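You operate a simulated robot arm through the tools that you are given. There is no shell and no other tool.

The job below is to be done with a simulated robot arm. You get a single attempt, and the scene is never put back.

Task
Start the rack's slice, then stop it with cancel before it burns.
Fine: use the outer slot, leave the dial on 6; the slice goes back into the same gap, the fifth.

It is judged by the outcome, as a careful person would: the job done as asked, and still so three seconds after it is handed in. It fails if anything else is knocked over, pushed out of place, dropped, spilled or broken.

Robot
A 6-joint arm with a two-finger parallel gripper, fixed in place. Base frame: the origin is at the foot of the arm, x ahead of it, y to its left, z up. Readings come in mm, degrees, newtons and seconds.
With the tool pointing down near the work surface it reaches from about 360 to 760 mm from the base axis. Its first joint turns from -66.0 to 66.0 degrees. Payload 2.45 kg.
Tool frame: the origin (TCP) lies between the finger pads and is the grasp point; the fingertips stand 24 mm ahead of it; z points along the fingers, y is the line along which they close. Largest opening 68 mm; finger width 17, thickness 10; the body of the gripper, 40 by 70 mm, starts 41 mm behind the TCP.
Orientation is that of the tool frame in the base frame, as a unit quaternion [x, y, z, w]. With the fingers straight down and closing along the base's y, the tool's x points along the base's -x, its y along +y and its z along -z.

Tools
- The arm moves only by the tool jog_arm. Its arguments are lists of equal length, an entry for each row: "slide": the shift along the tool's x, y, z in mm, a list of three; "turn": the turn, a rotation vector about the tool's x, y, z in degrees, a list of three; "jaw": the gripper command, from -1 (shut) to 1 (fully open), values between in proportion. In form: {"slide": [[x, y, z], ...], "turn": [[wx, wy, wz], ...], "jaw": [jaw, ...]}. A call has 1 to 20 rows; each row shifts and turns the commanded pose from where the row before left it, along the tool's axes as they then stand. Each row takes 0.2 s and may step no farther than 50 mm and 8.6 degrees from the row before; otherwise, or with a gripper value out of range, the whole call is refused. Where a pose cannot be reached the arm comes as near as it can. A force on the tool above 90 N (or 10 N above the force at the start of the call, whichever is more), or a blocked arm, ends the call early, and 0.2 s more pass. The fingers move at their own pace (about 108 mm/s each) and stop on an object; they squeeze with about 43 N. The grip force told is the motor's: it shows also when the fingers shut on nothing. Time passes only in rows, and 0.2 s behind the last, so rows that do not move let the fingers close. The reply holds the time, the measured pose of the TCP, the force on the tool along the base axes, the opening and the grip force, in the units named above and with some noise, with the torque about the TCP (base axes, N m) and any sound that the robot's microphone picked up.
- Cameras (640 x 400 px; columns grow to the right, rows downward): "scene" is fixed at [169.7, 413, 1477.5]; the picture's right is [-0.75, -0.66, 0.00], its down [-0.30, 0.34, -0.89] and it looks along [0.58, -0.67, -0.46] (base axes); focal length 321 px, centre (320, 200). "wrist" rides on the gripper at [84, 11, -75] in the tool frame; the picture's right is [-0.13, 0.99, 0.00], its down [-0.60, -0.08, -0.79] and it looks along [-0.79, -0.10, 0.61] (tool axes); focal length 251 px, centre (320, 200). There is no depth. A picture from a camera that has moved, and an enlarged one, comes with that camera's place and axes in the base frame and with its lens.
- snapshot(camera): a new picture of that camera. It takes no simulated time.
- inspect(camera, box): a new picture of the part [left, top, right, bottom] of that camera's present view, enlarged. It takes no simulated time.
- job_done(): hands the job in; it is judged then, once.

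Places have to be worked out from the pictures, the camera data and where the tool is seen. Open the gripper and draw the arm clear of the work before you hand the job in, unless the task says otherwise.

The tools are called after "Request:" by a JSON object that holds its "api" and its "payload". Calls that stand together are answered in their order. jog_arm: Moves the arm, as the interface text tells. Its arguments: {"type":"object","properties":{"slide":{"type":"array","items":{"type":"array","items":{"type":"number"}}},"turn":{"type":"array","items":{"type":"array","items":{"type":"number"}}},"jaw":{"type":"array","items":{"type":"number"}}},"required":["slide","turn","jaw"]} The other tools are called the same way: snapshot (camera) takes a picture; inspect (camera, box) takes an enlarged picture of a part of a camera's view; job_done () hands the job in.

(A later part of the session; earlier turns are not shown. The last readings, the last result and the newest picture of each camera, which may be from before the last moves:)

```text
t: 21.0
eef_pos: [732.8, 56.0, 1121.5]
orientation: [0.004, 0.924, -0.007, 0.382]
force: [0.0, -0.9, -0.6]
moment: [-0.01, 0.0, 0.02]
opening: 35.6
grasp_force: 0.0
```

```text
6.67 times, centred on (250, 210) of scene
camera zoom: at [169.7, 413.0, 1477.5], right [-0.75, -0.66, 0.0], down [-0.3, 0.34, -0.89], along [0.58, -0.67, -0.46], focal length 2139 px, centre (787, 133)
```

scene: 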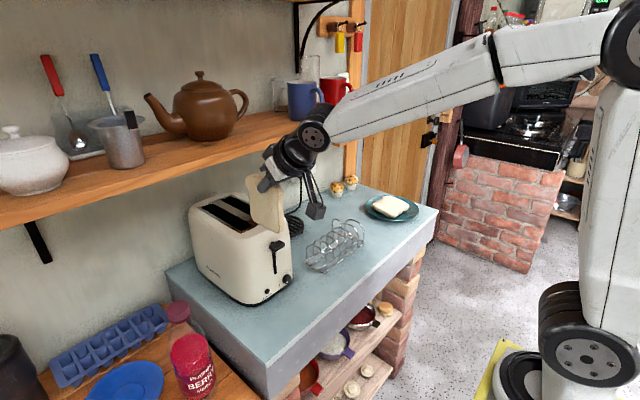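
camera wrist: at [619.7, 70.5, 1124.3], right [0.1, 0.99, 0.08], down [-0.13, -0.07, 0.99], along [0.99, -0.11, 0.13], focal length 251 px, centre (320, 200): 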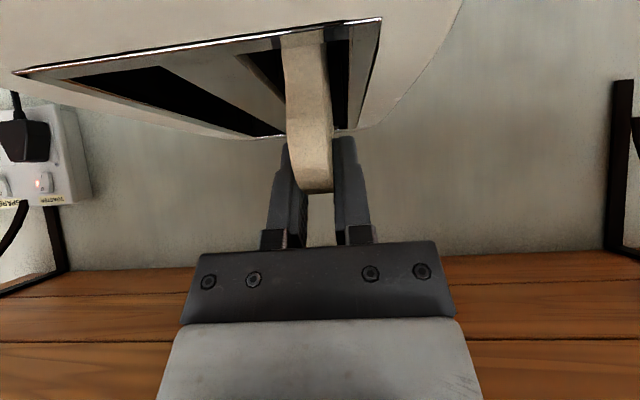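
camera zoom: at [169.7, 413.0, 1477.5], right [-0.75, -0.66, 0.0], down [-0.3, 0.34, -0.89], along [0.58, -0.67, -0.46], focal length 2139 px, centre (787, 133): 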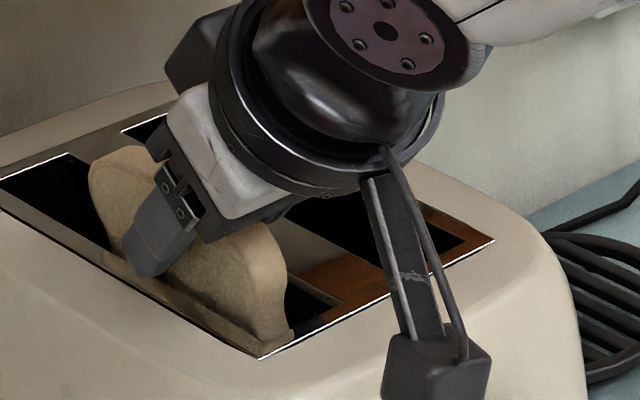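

The slice settled on the carriage with its top at about z=1130, roughly 37 mm proud, and the jaws are free of it. I back out along the tool axis, then close the jaws.

Request:
{"api": "jog_arm", "payload": {"slide": [[0, 0, -20], [0, 0, -35], [0, 0, -40], [0, 0, -25], [0, 0, 0]], "turn": [[0, 0, 0], [0, 0, 0], [0, 0, 0], [0, 0, 0], [0, 0, 0]], "jaw": [0.05, 0.05, 0.05, 0.05, -1]}}

Request:
{"api": "snapshot", "payload": {"camera": "wrist"}}

Request:
{"api": "inspect", "payload": {"camera": "scene", "box": [190, 120, 310, 260]}}

```text
t: 22.2
eef_pos: [647.2, 59.6, 1206.4]
orientation: [0.004, 0.924, -0.006, 0.382]
force: [-0.8, -0.8, -0.9]
moment: [-0.02, 0.0, -0.03]
opening: 0.1
grasp_force: 23.7
```

```text
taken
camera wrist: at [535.1, 71.1, 1200.2], right [0.1, 0.99, 0.08], down [-0.13, -0.07, 0.99], along [0.99, -0.11, 0.13], focal length 251 px, centre (320, 200)
```

wrist: 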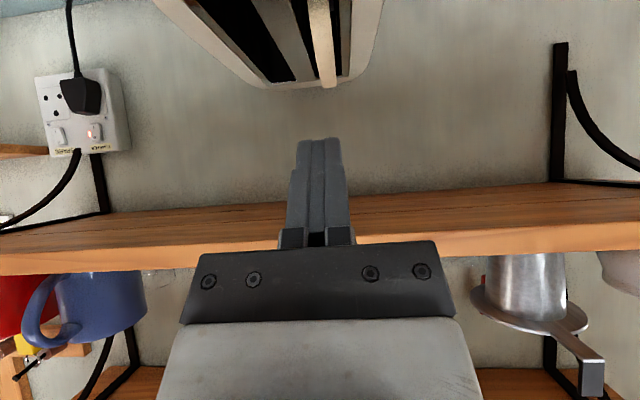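

```text
2.86 times, centred on (250, 190) of scene
camera zoom: at [169.7, 413.0, 1477.5], right [-0.75, -0.66, 0.0], down [-0.3, 0.34, -0.89], along [0.58, -0.67, -0.46], focal length 917 px, centre (520, 229)
```

zoom: 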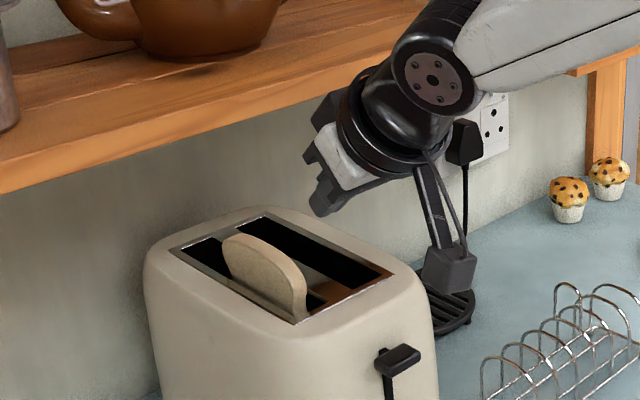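

The slice stands properly in the outer slot. Next I bring the closed fingertips to just above the lever handle, estimated at x 617–640, y 13–48, top z≈1063.

Request:
{"api": "jog_arm", "payload": {"slide": [[30.9, -9.5, 14.4], [30.9, -9.5, 14.4], [30.9, -9.5, 14.4], [0, 0, 0]], "turn": [[0, 0, 0], [0, 0, 0], [0, 0, 0], [0, 0, 0]], "jaw": [-1, -1, -1, -1]}}

Request:
{"api": "snapshot", "payload": {"camera": "wrist"}}

Request:
{"api": "inspect", "payload": {"camera": "scene", "box": [230, 200, 310, 270]}}

```text
t: 23.2
eef_pos: [612.7, 31.6, 1109.6]
orientation: [0.004, 0.924, -0.006, 0.383]
force: [0.7, 0.5, 0.3]
moment: [-0.02, 0.0, -0.01]
opening: 0.0
grasp_force: 23.9
```

```text
taken
camera wrist: at [499.6, 43.2, 1103.8], right [0.1, 0.99, 0.08], down [-0.13, -0.07, 0.99], along [0.99, -0.11, 0.13], focal length 251 px, centre (320, 200)
```

wrist: 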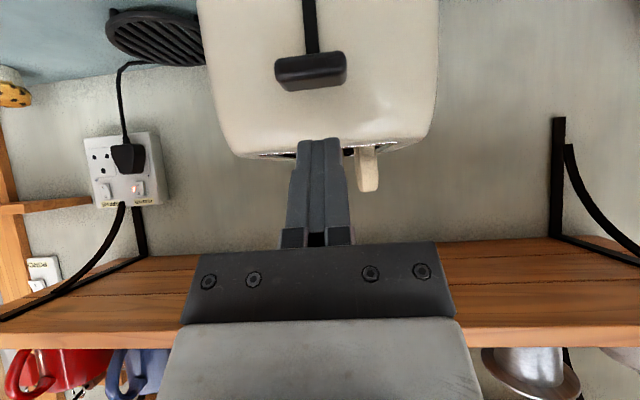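

```text
5.71 times, centred on (270, 235) of scene
camera zoom: at [169.7, 413.0, 1477.5], right [-0.75, -0.66, 0.0], down [-0.3, 0.34, -0.89], along [0.58, -0.67, -0.46], focal length 1834 px, centre (606, 0)
```

zoom: 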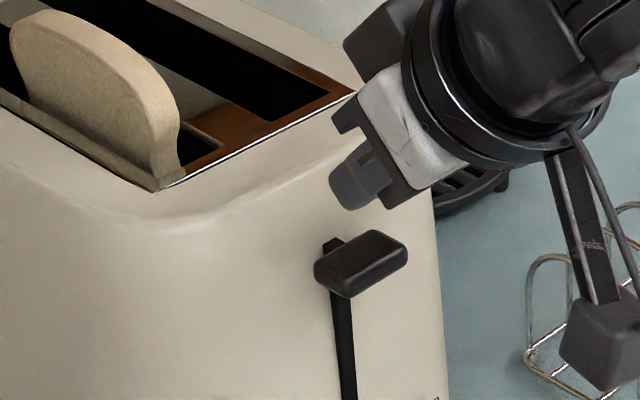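

The handle top is at z≈1066, y centre ≈30, right below the fingertips. I shift 3 mm forward and press down in stages.

Request:
{"api": "jog_arm", "payload": {"slide": [[5.0, -1.0, 9.2], [7.1, 0, 7.1], [7.1, 0, 7.1]], "turn": [[0, 0, 0], [0, 0, 0], [0, 0, 0]], "jaw": [-1, -1, -1]}}

Request:
{"api": "inspect", "payload": {"camera": "scene", "box": [230, 200, 310, 270]}}

Request:
{"api": "snapshot", "payload": {"camera": "wrist"}}

```text
t: 24.0
eef_pos: [614.5, 30.0, 1080.6]
orientation: [0.004, 0.924, -0.006, 0.382]
force: [0.1, 0.5, 1.3]
moment: [0.01, 0.02, -0.01]
opening: 0.0
grasp_force: 23.8
```

```text
5.71 times, centred on (270, 235) of scene
camera zoom: at [169.7, 413.0, 1477.5], right [-0.75, -0.66, 0.0], down [-0.3, 0.34, -0.89], along [0.58, -0.67, -0.46], focal length 1834 px, centre (606, 0)
```

zoom: 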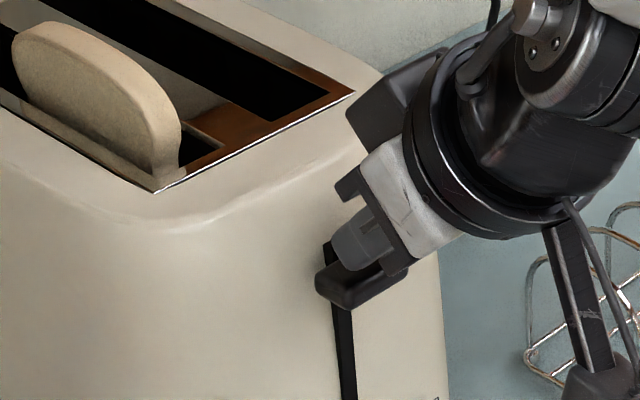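

```text
taken
camera wrist: at [502.8, 41.7, 1073.7], right [0.1, 0.99, 0.08], down [-0.14, -0.07, 0.99], along [0.99, -0.11, 0.13], focal length 251 px, centre (320, 200)
```

wrist: 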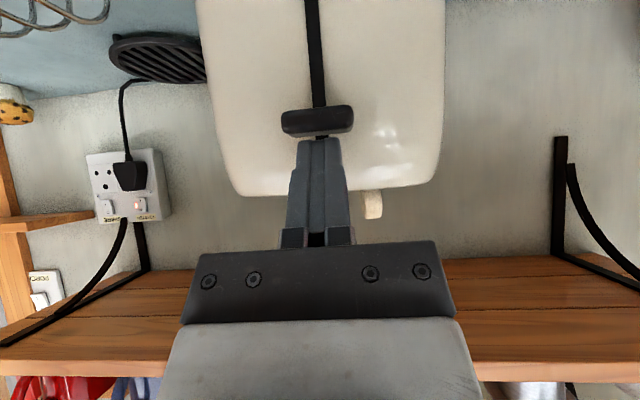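

The fingertips are at the handle. I press down 40 mm more and watch the force.

Request:
{"api": "jog_arm", "payload": {"slide": [[7.1, 0, 7.1], [7.1, 0, 7.1], [7.1, 0, 7.1], [7.1, 0, 7.1]], "turn": [[0, 0, 0], [0, 0, 0], [0, 0, 0], [0, 0, 0]], "jaw": [-1, -1, -1, -1]}}

Request:
{"api": "inspect", "payload": {"camera": "scene", "box": [210, 190, 310, 300]}}

Request:
{"api": "snapshot", "payload": {"camera": "wrist"}}

```text
t: 25.0
eef_pos: [614.2, 29.0, 1040.3]
orientation: [0.004, 0.924, -0.007, 0.383]
force: [0.7, 1.4, 1.7]
moment: [0.0, -0.03, 0.03]
opening: 0.2
grasp_force: 23.8
```

```text
3.64 times, centred on (260, 245) of scene
camera zoom: at [169.7, 413.0, 1477.5], right [-0.75, -0.66, 0.0], down [-0.3, 0.34, -0.89], along [0.58, -0.67, -0.46], focal length 1167 px, centre (538, 36)
```

zoom: 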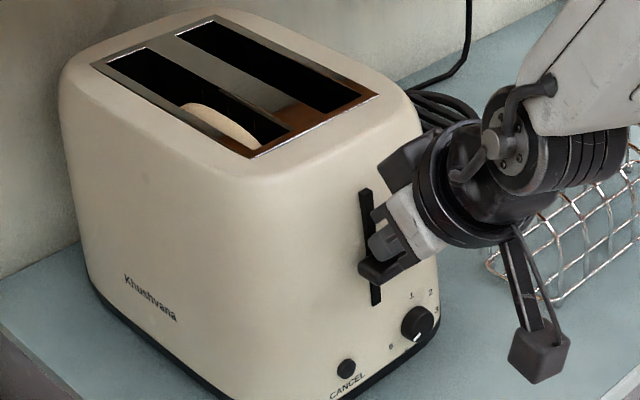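

```text
taken
camera wrist: at [503.0, 41.6, 1033.9], right [0.1, 0.99, 0.08], down [-0.14, -0.07, 0.99], along [0.99, -0.11, 0.13], focal length 251 px, centre (320, 200)
```

wrist: 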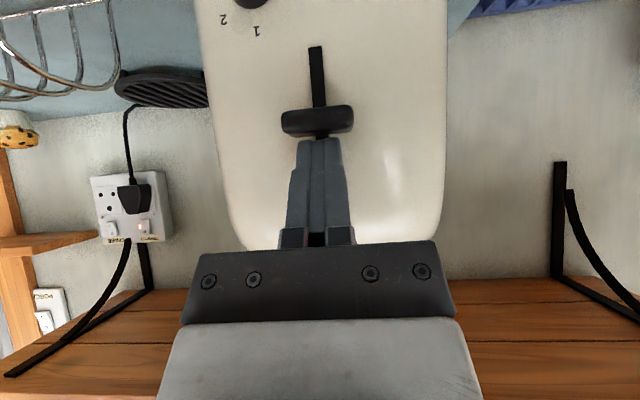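

The lever and slice are going down together at low force. I continue in small steps toward the latch.

Request:
{"api": "jog_arm", "payload": {"slide": [[4.95, 0, 4.95], [4.95, 0, 4.95], [3.5, 0, 3.5]], "turn": [[0, 0, 0], [0, 0, 0], [0, 0, 0]], "jaw": [-1, -1, -1]}}

Request:
{"api": "inspect", "payload": {"camera": "scene", "box": [210, 190, 310, 300]}}

```text
t: 25.8
eef_pos: [614.3, 30.3, 1019.0]
orientation: [0.005, 0.924, -0.007, 0.382]
force: [-1.3, 0.9, 0.3]
moment: [0.02, 0.02, 0.0]
opening: 0.0
grasp_force: 23.6
```

```text
3.64 times, centred on (260, 245) of scene
camera zoom: at [169.7, 413.0, 1477.5], right [-0.75, -0.66, 0.0], down [-0.3, 0.34, -0.89], along [0.58, -0.67, -0.46], focal length 1167 px, centre (538, 36)
```

zoom: 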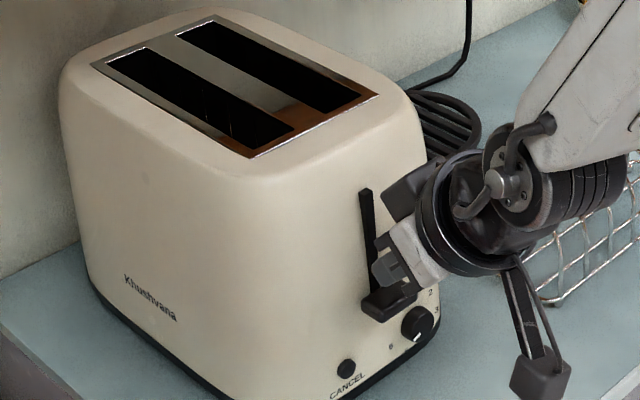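

The slice is now inside and there's still no click. I press on in 5 mm steps, staying well clear of the dial.

Request:
{"api": "jog_arm", "payload": {"slide": [[3.5, 0, 3.5], [3.5, 0, 3.5]], "turn": [[0, 0, 0], [0, 0, 0]], "jaw": [-1, -1]}}

Request:
{"api": "inspect", "payload": {"camera": "scene", "box": [240, 230, 310, 300]}}

```text
t: 26.4
eef_pos: [616.4, 29.7, 1011.0]
orientation: [0.004, 0.924, -0.007, 0.383]
force: [-0.1, -0.2, 0.8]
moment: [0.02, -0.01, 0.01]
opening: 0.0
grasp_force: 23.5
```

```text
5.71 times, centred on (275, 265) of scene
camera zoom: at [169.7, 413.0, 1477.5], right [-0.75, -0.66, 0.0], down [-0.3, 0.34, -0.89], along [0.58, -0.67, -0.46], focal length 1834 px, centre (577, -171)
```

zoom: 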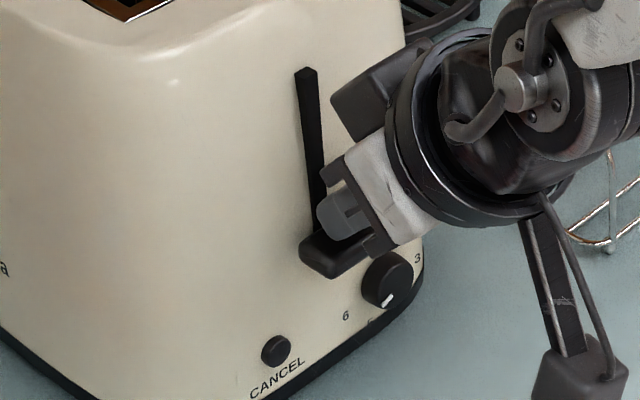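

The handle is near the bottom of its slot with force still low; I continue in 4 mm steps.

Request:
{"api": "jog_arm", "payload": {"slide": [[2.83, 0, 2.83], [2.83, 0, 2.83]], "turn": [[0, 0, 0], [0, 0, 0]], "jaw": [-1, -1]}}

Request:
{"api": "inspect", "payload": {"camera": "scene", "box": [240, 230, 310, 300]}}

```text
t: 27.0
eef_pos: [617.1, 29.2, 1008.4]
orientation: [0.005, 0.921, -0.008, 0.388]
force: [-14.9, -1.5, 39.8]
moment: [-0.07, -0.11, 0.06]
opening: 0.0
grasp_force: 23.2
```

```text
5.71 times, centred on (275, 265) of scene
camera zoom: at [168.4, 412.9, 1477.7], right [-0.75, -0.66, 0.0], down [-0.3, 0.34, -0.89], along [0.58, -0.67, -0.46], focal length 1834 px, centre (577, -171)
```

zoom: 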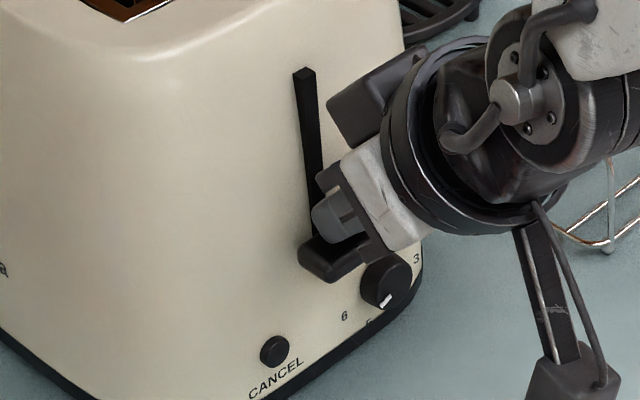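

Force rose to about 40 N, so the lever is at its bottom stop. I ease off upward by 15 mm and see whether it stays latched.

Request:
{"api": "jog_arm", "payload": {"slide": [[-5.3, 0, -5.3], [-5.3, 0, -5.3]], "turn": [[0, 0, 0], [0, 0, 0]], "jaw": [-1, -1]}}

Request:
{"api": "inspect", "payload": {"camera": "scene", "box": [240, 230, 310, 300]}}

Request:
{"api": "snapshot", "payload": {"camera": "wrist"}}

```text
t: 27.6
eef_pos: [613.3, 29.4, 1015.3]
orientation: [0.004, 0.925, -0.006, 0.379]
force: [0.4, 0.8, 0.1]
moment: [0.03, 0.02, 0.0]
opening: 0.2
grasp_force: 23.0
```

```text
5.71 times, centred on (275, 265) of scene
camera zoom: at [169.7, 413.0, 1477.5], right [-0.75, -0.66, 0.0], down [-0.3, 0.34, -0.89], along [0.58, -0.67, -0.46], focal length 1834 px, centre (577, -171)
```

zoom: 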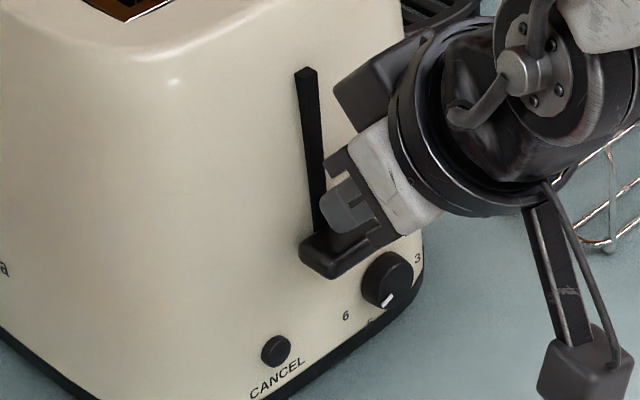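

```text
taken
camera wrist: at [500.7, 40.6, 1010.2], right [0.1, 0.99, 0.08], down [-0.13, -0.07, 0.99], along [0.99, -0.11, 0.12], focal length 251 px, centre (320, 200)
```

wrist: 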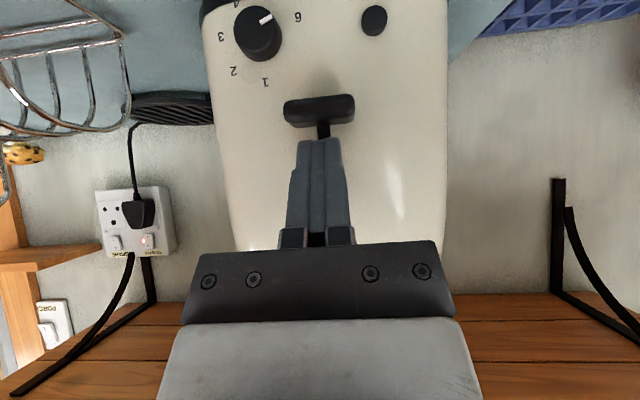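

The lever stayed down, latched, and the dial still shows 6. Cancel is at about (641, 60, 937), so I back off from the lever and line the fingertips up in front of the button.

Request:
{"api": "jog_arm", "payload": {"slide": [[28.3, 0, -35.3], [25.5, 18, 25.5], [25.5, 18, 25.5]], "turn": [[0, 0, 0], [0, 0, 0], [0, 0, 0]], "jaw": [-1, -1, -1]}}

Request:
{"api": "snapshot", "payload": {"camera": "wrist"}}

Request:
{"api": "inspect", "payload": {"camera": "scene", "box": [220, 210, 320, 310]}}

```text
t: 28.4
eef_pos: [571.3, 64.7, 950.4]
orientation: [0.004, 0.924, -0.006, 0.383]
force: [-0.3, -0.3, 0.5]
moment: [0.01, -0.01, -0.02]
opening: 0.0
grasp_force: 23.3
```

```text
taken
camera wrist: at [458.2, 77.8, 943.8], right [0.1, 0.99, 0.08], down [-0.13, -0.07, 0.99], along [0.99, -0.11, 0.13], focal length 251 px, centre (320, 200)
```

wrist: 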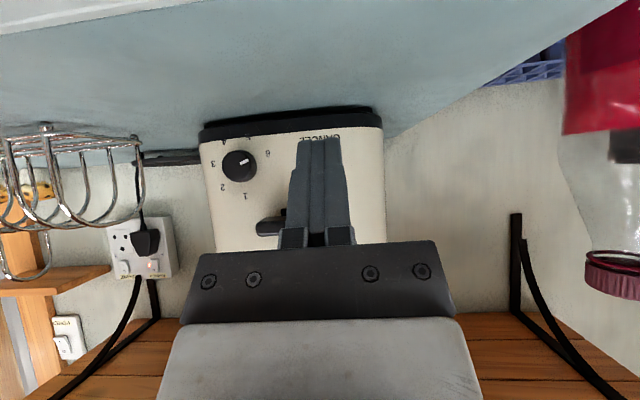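

```text
4.00 times, centred on (270, 260) of scene
camera zoom: at [169.7, 412.9, 1477.5], right [-0.75, -0.66, 0.0], down [-0.3, 0.34, -0.89], along [0.58, -0.67, -0.46], focal length 1284 px, centre (520, -40)
```

zoom: 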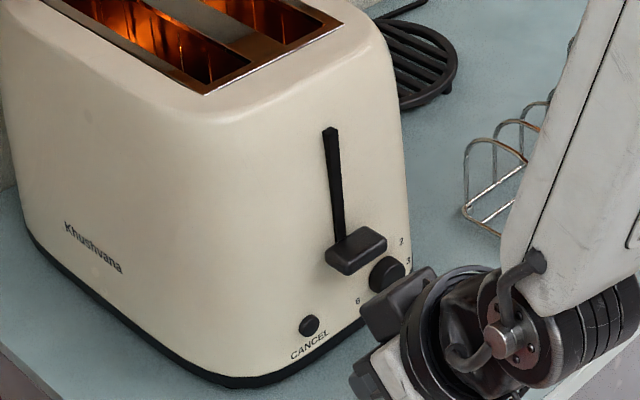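

The toaster glows, so it has started. I go straight for cancel: forward toward the button, then small steps to press it.

Request:
{"api": "jog_arm", "payload": {"slide": [[-25.5, -1.5, 28.3], [-2.83, 0, 2.83], [-2.83, 0, 2.83], [-2.83, 0, 2.83]], "turn": [[0, 0, 0], [0, 0, 0], [0, 0, 0], [0, 0, 0]], "jaw": [-1, -1, -1, -1]}}

Request:
{"api": "inspect", "payload": {"camera": "scene", "box": [220, 200, 320, 310]}}

Request:
{"api": "snapshot", "payload": {"camera": "wrist"}}

```text
t: 29.4
eef_pos: [619.9, 65.0, 947.2]
orientation: [0.003, 0.924, -0.006, 0.382]
force: [-7.4, 1.9, 3.2]
moment: [0.02, 0.05, 0.05]
opening: 0.0
grasp_force: 23.9
heard: pop, click
```

```text
3.64 times, centred on (270, 255) of scene
camera zoom: at [169.4, 413.0, 1477.6], right [-0.75, -0.66, 0.0], down [-0.3, 0.34, -0.89], along [0.58, -0.67, -0.46], focal length 1167 px, centre (502, 0)
```

zoom: 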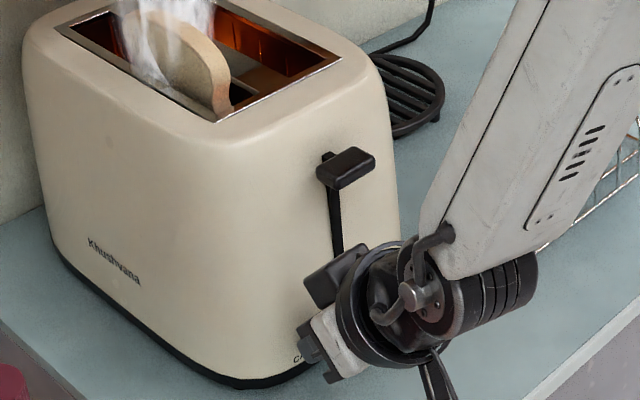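

```text
taken
camera wrist: at [507.2, 75.1, 941.5], right [0.1, 0.99, 0.08], down [-0.13, -0.07, 0.99], along [0.99, -0.11, 0.12], focal length 251 px, centre (320, 200)
```

wrist: 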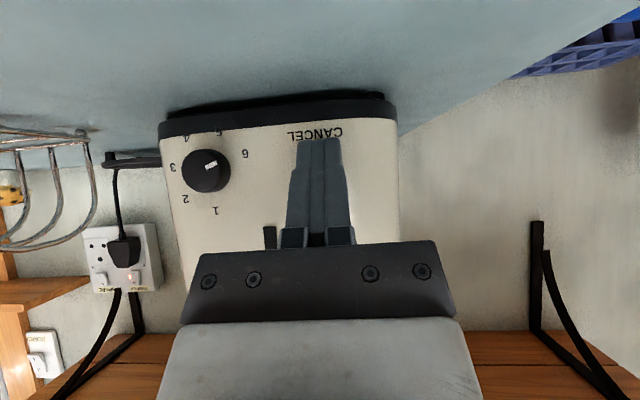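

Heard "pop, click": cancel worked, the lever is up and the slice popped up with a little steam. I back off the button, rise clear, and go to the pre-grasp point in front of the outer slot.

Request:
{"api": "jog_arm", "payload": {"slide": [[31.8, 0, -31.8], [-34, 0, -34], [-34, 0, -34], [-34, 0, -34], [-34, 0, -34], [-32.8, -2, 4.5], [-32.8, -2, 4.5], [-32.8, -2, 4.5], [0, 0, 0]], "turn": [[0, 0, 0], [0, 0, 0], [0, 0, 0], [0, 0, 0], [0, 0, 0], [0, 0, 0], [0, 0, 0], [0, 0, 0], [0, 0, 0]], "jaw": [-1, -1, -1, -1, -1, 0.05, 0.05, 0.05, 0.05]}}

Request:
{"api": "snapshot", "payload": {"camera": "wrist"}}

Request:
{"api": "inspect", "payload": {"camera": "wrist", "box": [220, 0, 420, 150]}}

Request:
{"api": "inspect", "payload": {"camera": "scene", "box": [190, 140, 310, 300]}}

```text
t: 31.4
eef_pos: [654.6, 58.9, 1201.7]
orientation: [0.004, 0.924, -0.006, 0.383]
force: [1.0, 0.4, -0.1]
moment: [-0.03, 0.0, 0.0]
opening: 35.7
grasp_force: 0.2
```

```text
taken
camera wrist: at [542.3, 70.8, 1194.6], right [0.1, 0.99, 0.08], down [-0.13, -0.07, 0.99], along [0.99, -0.11, 0.13], focal length 251 px, centre (320, 200)
```

wrist: 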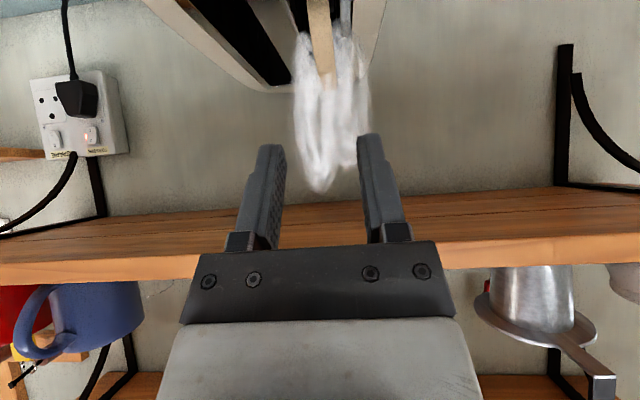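

```text
2.67 times, centred on (320, 75) of wrist
camera zoom: at [542.3, 70.8, 1194.6], right [0.1, 0.99, 0.08], down [-0.13, -0.07, 0.99], along [0.99, -0.11, 0.13], focal length 670 px, centre (320, 533)
```

zoom: 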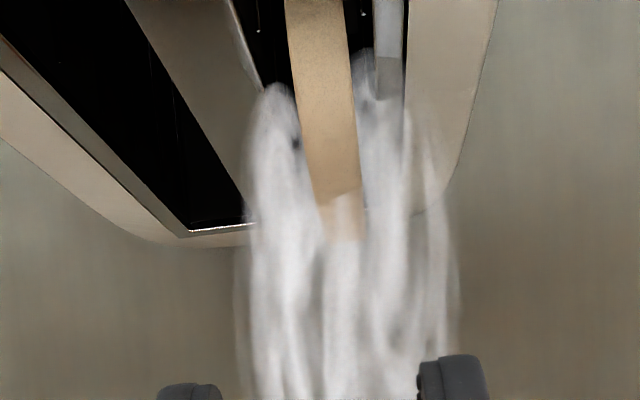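

```text
2.50 times, centred on (250, 220) of scene
camera zoom: at [169.7, 413.0, 1477.5], right [-0.75, -0.66, 0.0], down [-0.3, 0.34, -0.89], along [0.58, -0.67, -0.46], focal length 802 px, centre (495, 150)
```

zoom: 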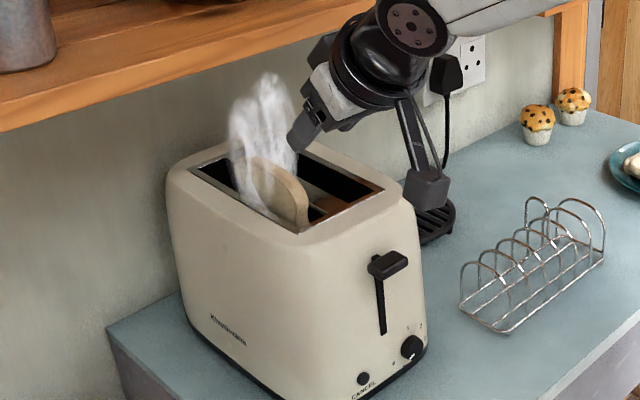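

The slice is lightly toasted, centred at y≈62 in the slot, top z≈1132. The fingers' centre measures about 58 by the same camera, so I shift +3.5 mm and advance along the tool axis to the earlier release pose.

Request:
{"api": "jog_arm", "payload": {"slide": [[0.3, 3.5, 20], [0.3, 0, 30], [0.3, 0, 30], [0.3, 0, 30], [0, 0, 0]], "turn": [[0, 0, 0], [0, 0, 0], [0, 0, 0], [0, 0, 0], [0, 0, 0]], "jaw": [0.05, 0.05, 0.05, 0.05, 0.05]}}

Request:
{"api": "inspect", "payload": {"camera": "wrist", "box": [220, 0, 420, 200]}}

Request:
{"api": "inspect", "payload": {"camera": "scene", "box": [215, 180, 285, 240]}}

```text
t: 32.6
eef_pos: [732.3, 59.3, 1121.8]
orientation: [0.005, 0.924, -0.006, 0.383]
force: [0.4, 0.5, -0.6]
moment: [0.03, 0.0, -0.02]
opening: 35.6
grasp_force: 0.1
```

```text
2.00 times, centred on (320, 100) of wrist
camera zoom: at [619.3, 72.0, 1114.5], right [0.1, 0.99, 0.08], down [-0.14, -0.07, 0.99], along [0.99, -0.11, 0.13], focal length 503 px, centre (320, 400)
```

zoom: 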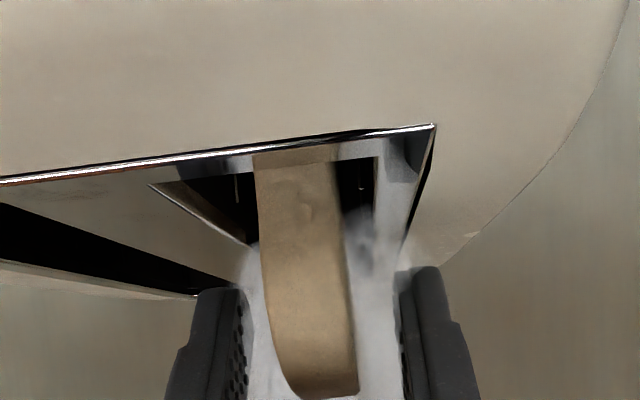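

```text
6.67 times, centred on (250, 210) of scene
camera zoom: at [169.7, 413.0, 1477.5], right [-0.75, -0.66, 0.0], down [-0.3, 0.34, -0.89], along [0.58, -0.67, -0.46], focal length 2139 px, centre (787, 133)
```

zoom: 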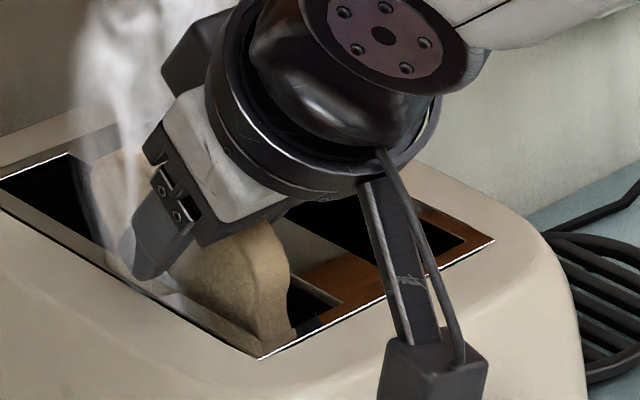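

The slice is between the fingers, nearly centred. I shift −1 mm and close on it.

Request:
{"api": "jog_arm", "payload": {"slide": [[0, -1, 0], [0, 0, 0], [0, 0, 0], [0, 0, 0]], "turn": [[0, 0, 0], [0, 0, 0], [0, 0, 0], [0, 0, 0]], "jaw": [0.05, -1, -1, -1]}}

Request:
{"api": "inspect", "payload": {"camera": "wrist", "box": [220, 0, 420, 200]}}

Request:
{"api": "inspect", "payload": {"camera": "scene", "box": [215, 180, 285, 240]}}

```text
t: 33.6
eef_pos: [730.4, 58.9, 1121.8]
orientation: [0.004, 0.924, -0.007, 0.383]
force: [0.0, -1.1, -0.3]
moment: [-0.02, -0.04, 0.03]
opening: 12.2
grasp_force: 32.5
```

```text
2.00 times, centred on (320, 100) of wrist
camera zoom: at [619.0, 71.1, 1115.0], right [0.1, 0.99, 0.08], down [-0.13, -0.07, 0.99], along [0.99, -0.11, 0.13], focal length 503 px, centre (320, 400)
```

zoom: 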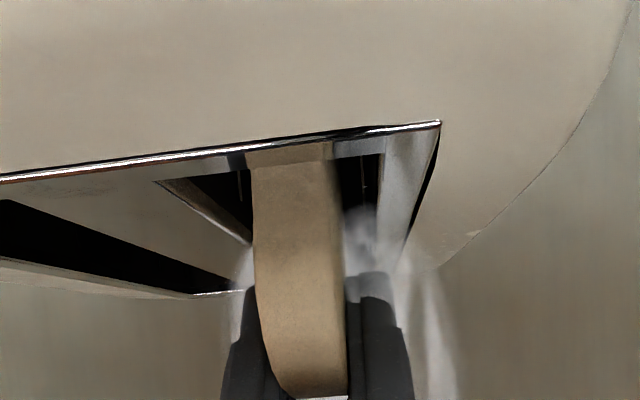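

```text
6.67 times, centred on (250, 210) of scene
camera zoom: at [169.7, 413.0, 1477.5], right [-0.75, -0.66, 0.0], down [-0.3, 0.34, -0.89], along [0.58, -0.67, -0.46], focal length 2139 px, centre (787, 133)
```

zoom: 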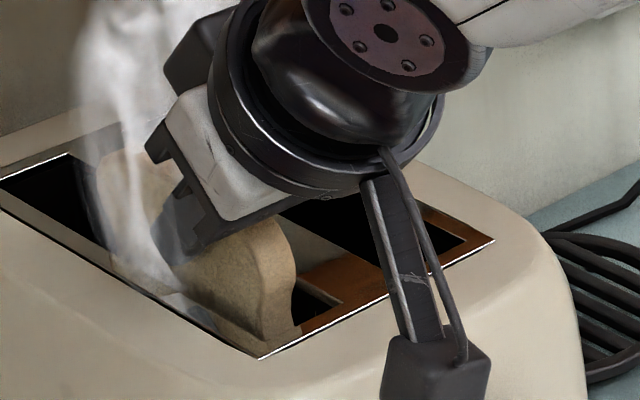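

Re-gripped (12.2 mm, 32 N). I raise it gently about 28 mm, staying level.

Request:
{"api": "jog_arm", "payload": {"slide": [[-2.2, 0, -2.6], [-4.5, 0, -5.4], [-4.5, 0, -5.4], [-4.5, 0, -5.4], [-2.8, 0, -3.2], [0, 0, 0]], "turn": [[0, 0, 0], [0, 0, 0], [0, 0, 0], [0, 0, 0], [0, 0, 0], [0, 0, 0]], "jaw": [-1, -1, -1, -1, -1, -1]}}

Request:
{"api": "inspect", "payload": {"camera": "scene", "box": [200, 140, 300, 240]}}

Request:
{"api": "inspect", "payload": {"camera": "wrist", "box": [220, 0, 420, 200]}}

```text
t: 35.0
eef_pos: [729.1, 59.4, 1151.5]
orientation: [0.004, 0.924, -0.006, 0.383]
force: [0.3, -0.6, -1.0]
moment: [0.02, 0.03, -0.02]
opening: 12.4
grasp_force: 32.6
```

```text
4.00 times, centred on (250, 190) of scene
camera zoom: at [169.7, 413.0, 1477.5], right [-0.75, -0.66, 0.0], down [-0.3, 0.34, -0.89], along [0.58, -0.67, -0.46], focal length 1284 px, centre (600, 240)
```

zoom: 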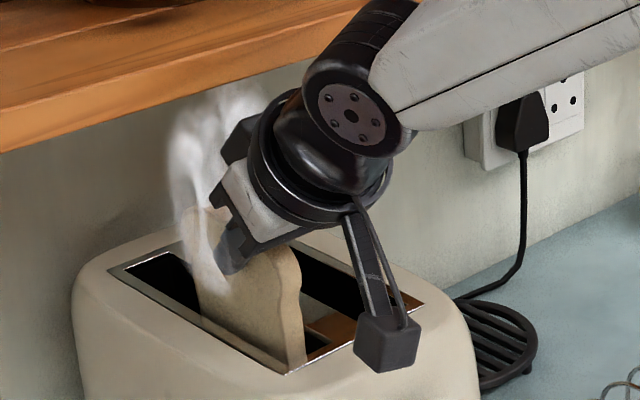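

```text
2.00 times, centred on (320, 100) of wrist
camera zoom: at [616.7, 71.5, 1144.6], right [0.1, 0.99, 0.08], down [-0.13, -0.07, 0.99], along [0.99, -0.11, 0.13], focal length 503 px, centre (320, 400)
```

zoom: 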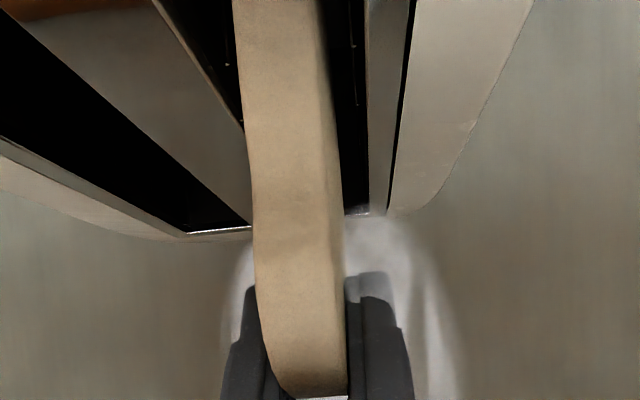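

Clean. I pitch 5° nose-up while drawing back 11 mm, to keep the gripper's upper block away from the shelf edge, and then check.

Request:
{"api": "jog_arm", "payload": {"slide": [[3.2, 0, -4.6], [3.0, 0, -4.7], [0, 0, 0]], "turn": [[0, -2.5, 0], [0, -2.5, 0], [0, 0, 0]], "jaw": [-1, -1, -1]}}

Request:
{"api": "inspect", "payload": {"camera": "scene", "box": [200, 140, 300, 240]}}

```text
t: 35.8
eef_pos: [719.6, 60.2, 1153.3]
orientation: [0.003, 0.906, -0.006, 0.424]
force: [0.4, 0.0, 0.0]
moment: [-0.03, -0.01, 0.02]
opening: 12.5
grasp_force: 32.1
```

```text
4.00 times, centred on (250, 190) of scene
camera zoom: at [169.7, 413.0, 1477.5], right [-0.75, -0.66, 0.0], down [-0.3, 0.34, -0.89], along [0.58, -0.67, -0.46], focal length 1284 px, centre (600, 240)
```

zoom: 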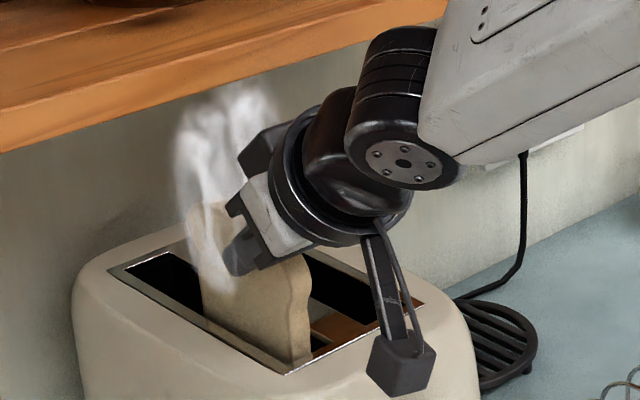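

Pose is fine at 50° tilt. I raise the slice out of the slot in steps, drifting slightly back.

Request:
{"api": "jog_arm", "payload": {"slide": [[-7.7, -0.4, -8.0], [-7.7, -0.4, -8.0], [-7.7, 0, -8.0], [-7.7, 0, -8.0], [0, 0, 0]], "turn": [[0, 0, 0], [0, 0, 0], [0, 0, 0], [0, 0, 0], [0, 0, 0]], "jaw": [-1, -1, -1, -1, -1]}}

Request:
{"api": "inspect", "payload": {"camera": "scene", "box": [200, 130, 300, 240]}}

Request:
{"api": "snapshot", "payload": {"camera": "wrist"}}

```text
t: 37.0
eef_pos: [714.7, 60.2, 1196.7]
orientation: [0.004, 0.907, -0.006, 0.422]
force: [-0.4, 0.4, -0.8]
moment: [0.0, 0.02, 0.01]
opening: 12.1
grasp_force: 32.3
```

```text
3.64 times, centred on (250, 185) of scene
camera zoom: at [169.7, 413.0, 1477.5], right [-0.75, -0.66, 0.0], down [-0.3, 0.34, -0.89], along [0.58, -0.67, -0.46], focal length 1167 px, centre (574, 254)
```

zoom: 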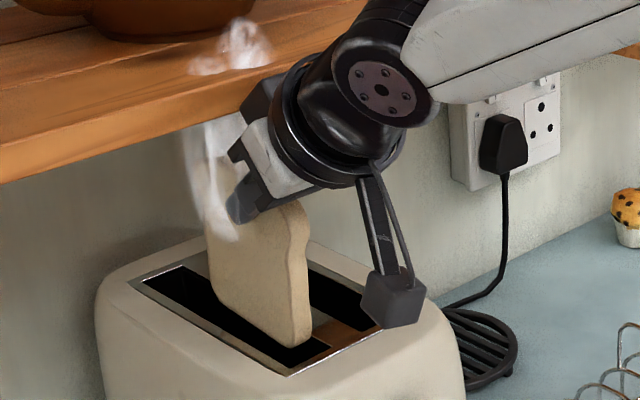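

```text
taken
camera wrist: at [602.0, 71.9, 1180.8], right [0.09, 0.99, 0.09], down [-0.22, -0.07, 0.97], along [0.97, -0.11, 0.21], focal length 251 px, centre (320, 200)
```

wrist: 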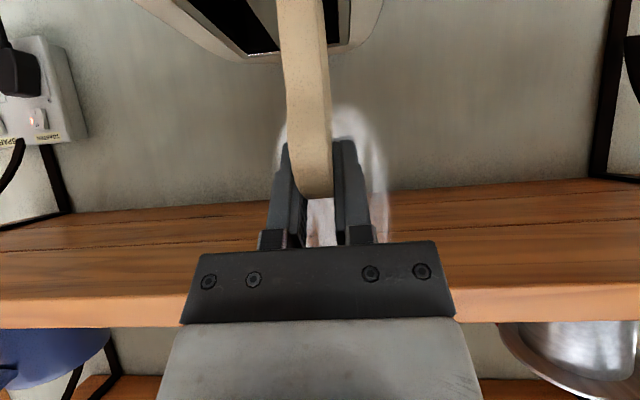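

The slice is just above the frame. I go up and back away from the toaster and shelf, then level the tool again.

Request:
{"api": "jog_arm", "payload": {"slide": [[0.45, 0, -19.2], [18.9, 0, -27.6], [18.9, 0, -27.6], [18.9, 0, -27.6], [0, 0, 0], [0, 0, 0], [0, 0, 0]], "turn": [[0, 0, 0], [0, 0, 0], [0, 0, 0], [0, 0, 0], [0, 2.6, 0], [0, 2.6, 0], [0, 0, 0]], "jaw": [-1, -1, -1, -1, -1, -1, -1]}}

Request:
{"api": "snapshot", "payload": {"camera": "scene"}}

Request:
{"api": "snapshot", "payload": {"camera": "wrist"}}

```text
t: 38.6
eef_pos: [598.1, 61.3, 1218.5]
orientation: [0.004, 0.925, -0.006, 0.381]
force: [0.2, 0.7, -0.3]
moment: [0.02, 0.03, 0.01]
opening: 12.0
grasp_force: 32.0
```

```text
taken
```

scene: 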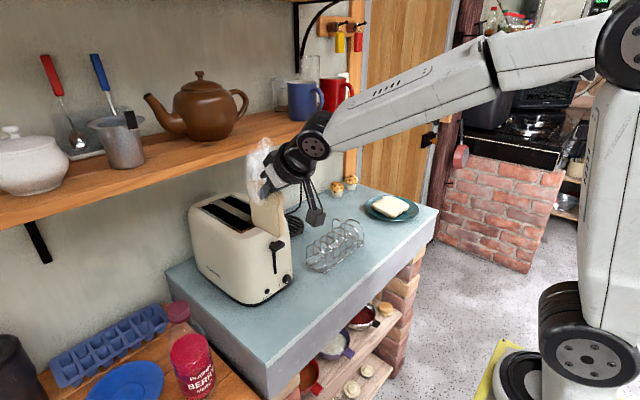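

```text
taken
camera wrist: at [485.9, 72.8, 1212.5], right [0.1, 0.99, 0.08], down [-0.13, -0.07, 0.99], along [0.99, -0.11, 0.12], focal length 251 px, centre (320, 200)
```

wrist: 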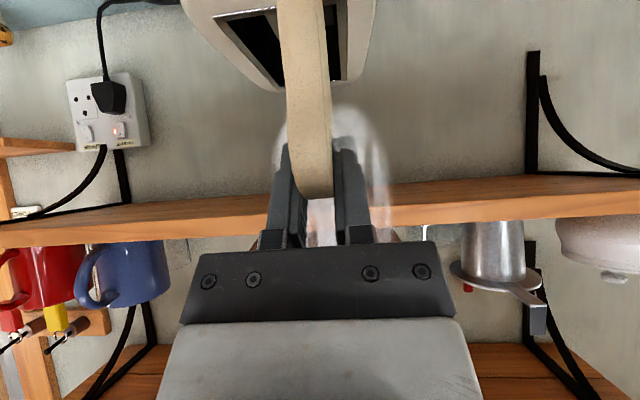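

Carrying the slice back across to above the rack's fifth gap, staying high.

Request:
{"api": "jog_arm", "payload": {"slide": [[1.24, -37.7, 6.0], [1.24, -37.7, 6.0], [1.24, -37.7, 6.0], [1.24, -37.7, 6.0], [1.24, -37.7, 6.0], [1.24, -37.7, 6.0], [1.24, -37.7, 6.0], [1.24, -37.7, 6.0], [28, 0, 28], [28, 0, 28], [0, 0, 0]], "turn": [[0, 0, 0], [0, 0, 0], [0, 0, 0], [0, 0, 0], [0, 0, 0], [0, 0, 0], [0, 0, 0], [0, 0, 0], [0, 0, 0], [0, 0, 0], [0, 0, 0]], "jaw": [-1, -1, -1, -1, -1, -1, -1, -1, -1, -1, -1]}}

Request:
{"api": "snapshot", "payload": {"camera": "wrist"}}

Request:
{"api": "inspect", "payload": {"camera": "scene", "box": [290, 160, 390, 280]}}

```text
t: 41.0
eef_pos: [622.4, -244.1, 1099.4]
orientation: [0.003, 0.924, -0.006, 0.381]
force: [-0.8, -0.6, -0.7]
moment: [-0.02, -0.01, -0.01]
opening: 12.1
grasp_force: 32.6
```

```text
taken
camera wrist: at [509.2, -231.3, 1093.5], right [0.1, 0.99, 0.08], down [-0.13, -0.07, 0.99], along [0.99, -0.11, 0.12], focal length 251 px, centre (320, 200)
```

wrist: 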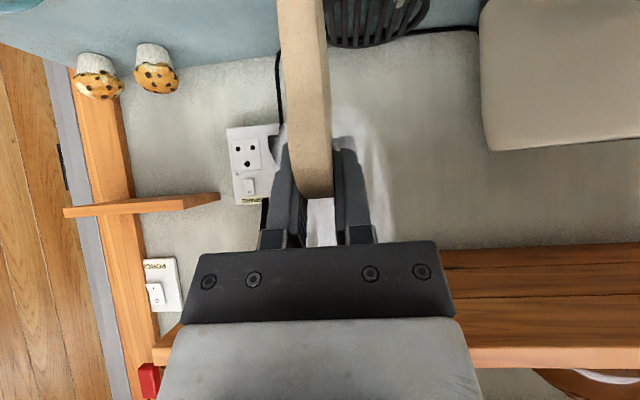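

```text
3.33 times, centred on (340, 220) of scene
camera zoom: at [169.7, 412.9, 1477.5], right [-0.75, -0.66, 0.0], down [-0.3, 0.34, -0.89], along [0.58, -0.67, -0.46], focal length 1070 px, centre (253, 133)
```

zoom: 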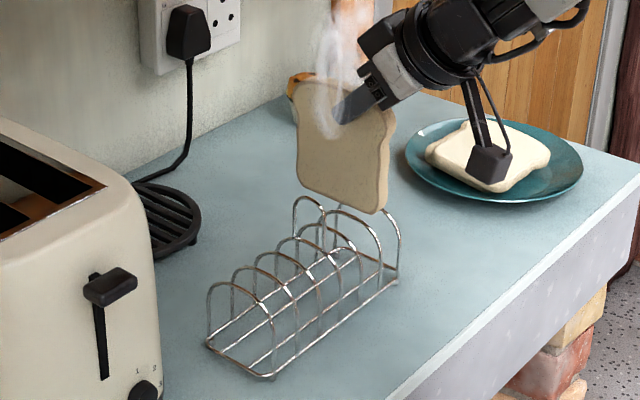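

TCP is about 3.5 mm too far toward −y, with a tiny yaw/roll left over from earlier. I correct both before lowering.

Request:
{"api": "jog_arm", "payload": {"slide": [[0, 3.4, 0], [0, 0, 0], [0, 0, 0]], "turn": [[-0.8, 0, -0.16], [0, 0, 0], [0, 0, 0]], "jaw": [-1, -1, -1]}}

Request:
{"api": "snapshot", "payload": {"camera": "wrist"}}

Request:
{"api": "inspect", "payload": {"camera": "scene", "box": [310, 170, 380, 250]}}

```text
t: 41.8
eef_pos: [621.8, -238.9, 1100.0]
orientation: [0.0, 0.924, 0.0, 0.382]
force: [0.3, 0.2, -0.7]
moment: [-0.03, -0.03, -0.02]
opening: 12.2
grasp_force: 33.1
```

```text
taken
camera wrist: at [509.1, -228.5, 1094.5], right [0.09, 0.99, 0.09], down [-0.13, -0.08, 0.99], along [0.99, -0.1, 0.12], focal length 251 px, centre (320, 200)
```

wrist: 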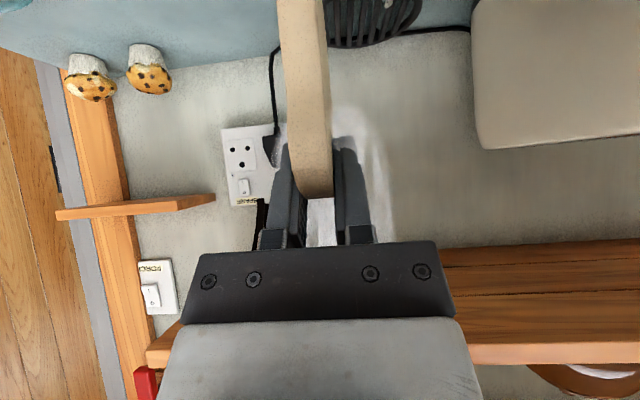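

```text
5.00 times, centred on (345, 210) of scene
camera zoom: at [169.7, 413.0, 1477.5], right [-0.75, -0.66, 0.0], down [-0.3, 0.34, -0.89], along [0.58, -0.67, -0.46], focal length 1604 px, centre (195, 150)
```

zoom: 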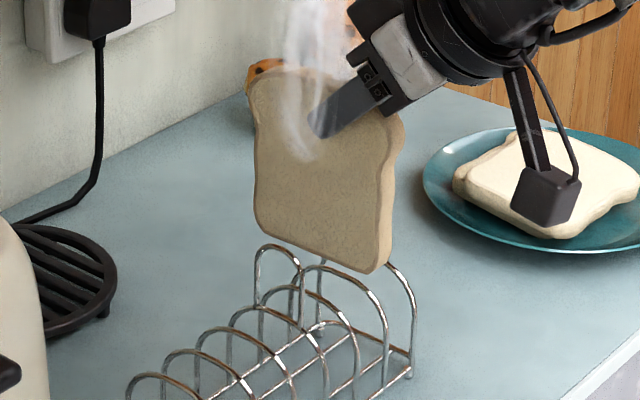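

Alignment matches the pick-up pose to within about 1 mm. I shift −1.2 mm in y and lower into the gap in small steps, watching the force.

Request:
{"api": "jog_arm", "payload": {"slide": [[7.07, -1.2, 7.07], [7.07, 0, 7.07], [7.07, 0, 7.07], [0, 0, 0]], "turn": [[0, 0, 0], [0, 0, 0], [0, 0, 0], [0, 0, 0]], "jaw": [-1, -1, -1, -1]}}

Request:
{"api": "inspect", "payload": {"camera": "wrist", "box": [220, 0, 420, 125]}}

Request:
{"api": "inspect", "payload": {"camera": "scene", "box": [310, 180, 380, 250]}}

```text
t: 42.8
eef_pos: [621.6, -240.5, 1071.1]
orientation: [0.0, 0.925, -0.001, 0.38]
force: [0.2, 0.2, -0.3]
moment: [-0.01, 0.01, 0.01]
opening: 12.2
grasp_force: 32.9
```

```text
3.20 times, centred on (320, 62) of wrist
camera zoom: at [509.2, -230.0, 1064.5], right [0.09, 0.99, 0.09], down [-0.13, -0.08, 0.99], along [0.99, -0.1, 0.12], focal length 805 px, centre (320, 640)
```

zoom: 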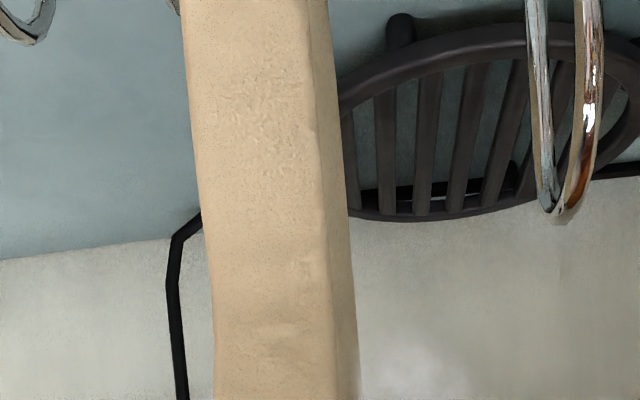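

```text
5.71 times, centred on (345, 215) of scene
camera zoom: at [169.7, 413.0, 1477.5], right [-0.75, -0.66, 0.0], down [-0.3, 0.34, -0.89], along [0.58, -0.67, -0.46], focal length 1834 px, centre (177, 114)
```

zoom: 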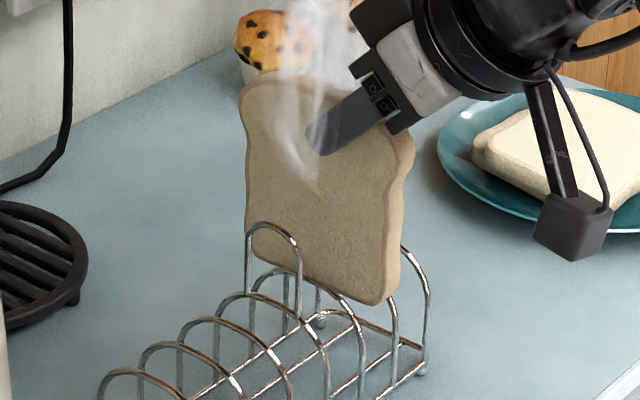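

Projection confirms hoop 6 is about 6 mm beyond the slice's −y face and hoop 5 about 7 mm beyond its +y face, so the slice is in the fifth gap. I lower further.

Request:
{"api": "jog_arm", "payload": {"slide": [[7.07, 0, 7.07], [7.07, 0, 7.07], [7.07, 0, 7.07], [7.07, 0, 7.07], [5, 0, 5], [0, 0, 0]], "turn": [[0, 0, 0], [0, 0, 0], [0, 0, 0], [0, 0, 0], [0, 0, 0], [0, 0, 0]], "jaw": [-1, -1, -1, -1, -1, -1]}}

Request:
{"api": "inspect", "payload": {"camera": "wrist", "box": [220, 0, 420, 125]}}

Request:
{"api": "inspect", "payload": {"camera": "scene", "box": [310, 190, 380, 260]}}

```text
t: 44.2
eef_pos: [620.8, -237.8, 1023.3]
orientation: [0.0, 0.925, 0.0, 0.381]
force: [-0.7, 0.8, -0.2]
moment: [-0.01, 0.02, -0.01]
opening: 12.3
grasp_force: 32.7
```

```text
3.20 times, centred on (320, 62) of wrist
camera zoom: at [508.6, -228.8, 1018.1], right [0.09, 0.99, 0.09], down [-0.13, -0.08, 0.99], along [0.99, -0.1, 0.12], focal length 805 px, centre (320, 640)
```

zoom: 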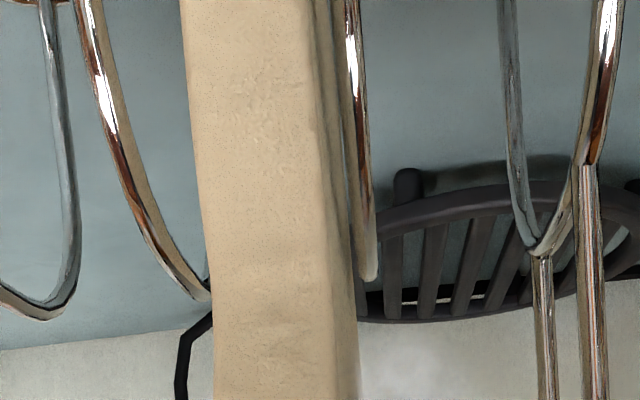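

```text
5.71 times, centred on (345, 225) of scene
camera zoom: at [169.7, 413.0, 1477.5], right [-0.75, -0.66, 0.0], down [-0.3, 0.34, -0.89], along [0.58, -0.67, -0.46], focal length 1834 px, centre (177, 57)
```

zoom: 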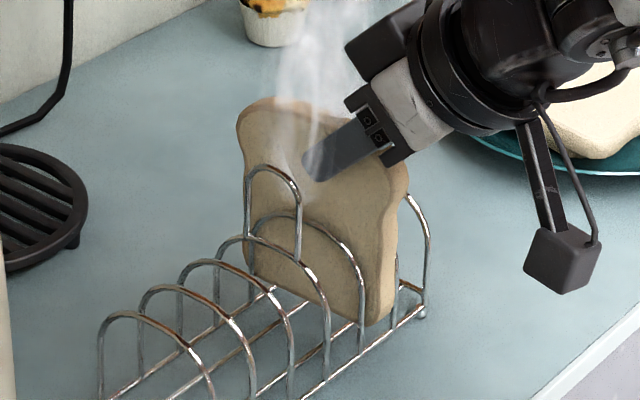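

It's between hoops 5 and 6, about 10 mm above its seat. I lower the last bit slowly.

Request:
{"api": "jog_arm", "payload": {"slide": [[2.8, -0.5, 2.8], [2.1, 0, 2.1], [0, 0, 0]], "turn": [[0, 0, 0], [0, 0, 0], [0, 0, 0]], "jaw": [-1, -1, -1]}}

Request:
{"api": "inspect", "payload": {"camera": "scene", "box": [310, 190, 380, 260]}}

```text
t: 45.0
eef_pos: [620.8, -239.8, 1016.4]
orientation: [0.0, 0.925, 0.0, 0.381]
force: [0.1, 0.0, -1.1]
moment: [0.0, 0.05, -0.01]
opening: 12.2
grasp_force: 32.2
```

```text
5.71 times, centred on (345, 225) of scene
camera zoom: at [169.7, 413.0, 1477.5], right [-0.75, -0.66, 0.0], down [-0.3, 0.34, -0.89], along [0.58, -0.67, -0.46], focal length 1834 px, centre (177, 57)
```

zoom: 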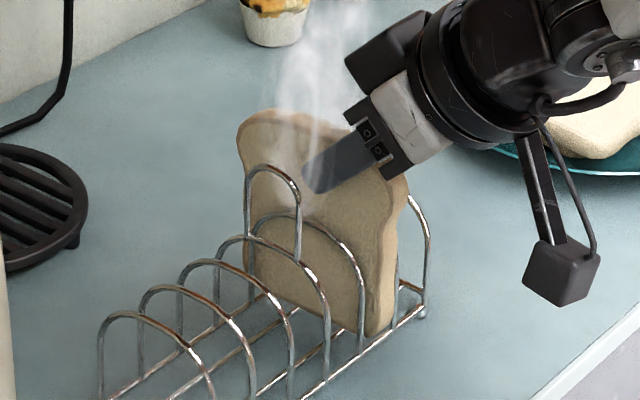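

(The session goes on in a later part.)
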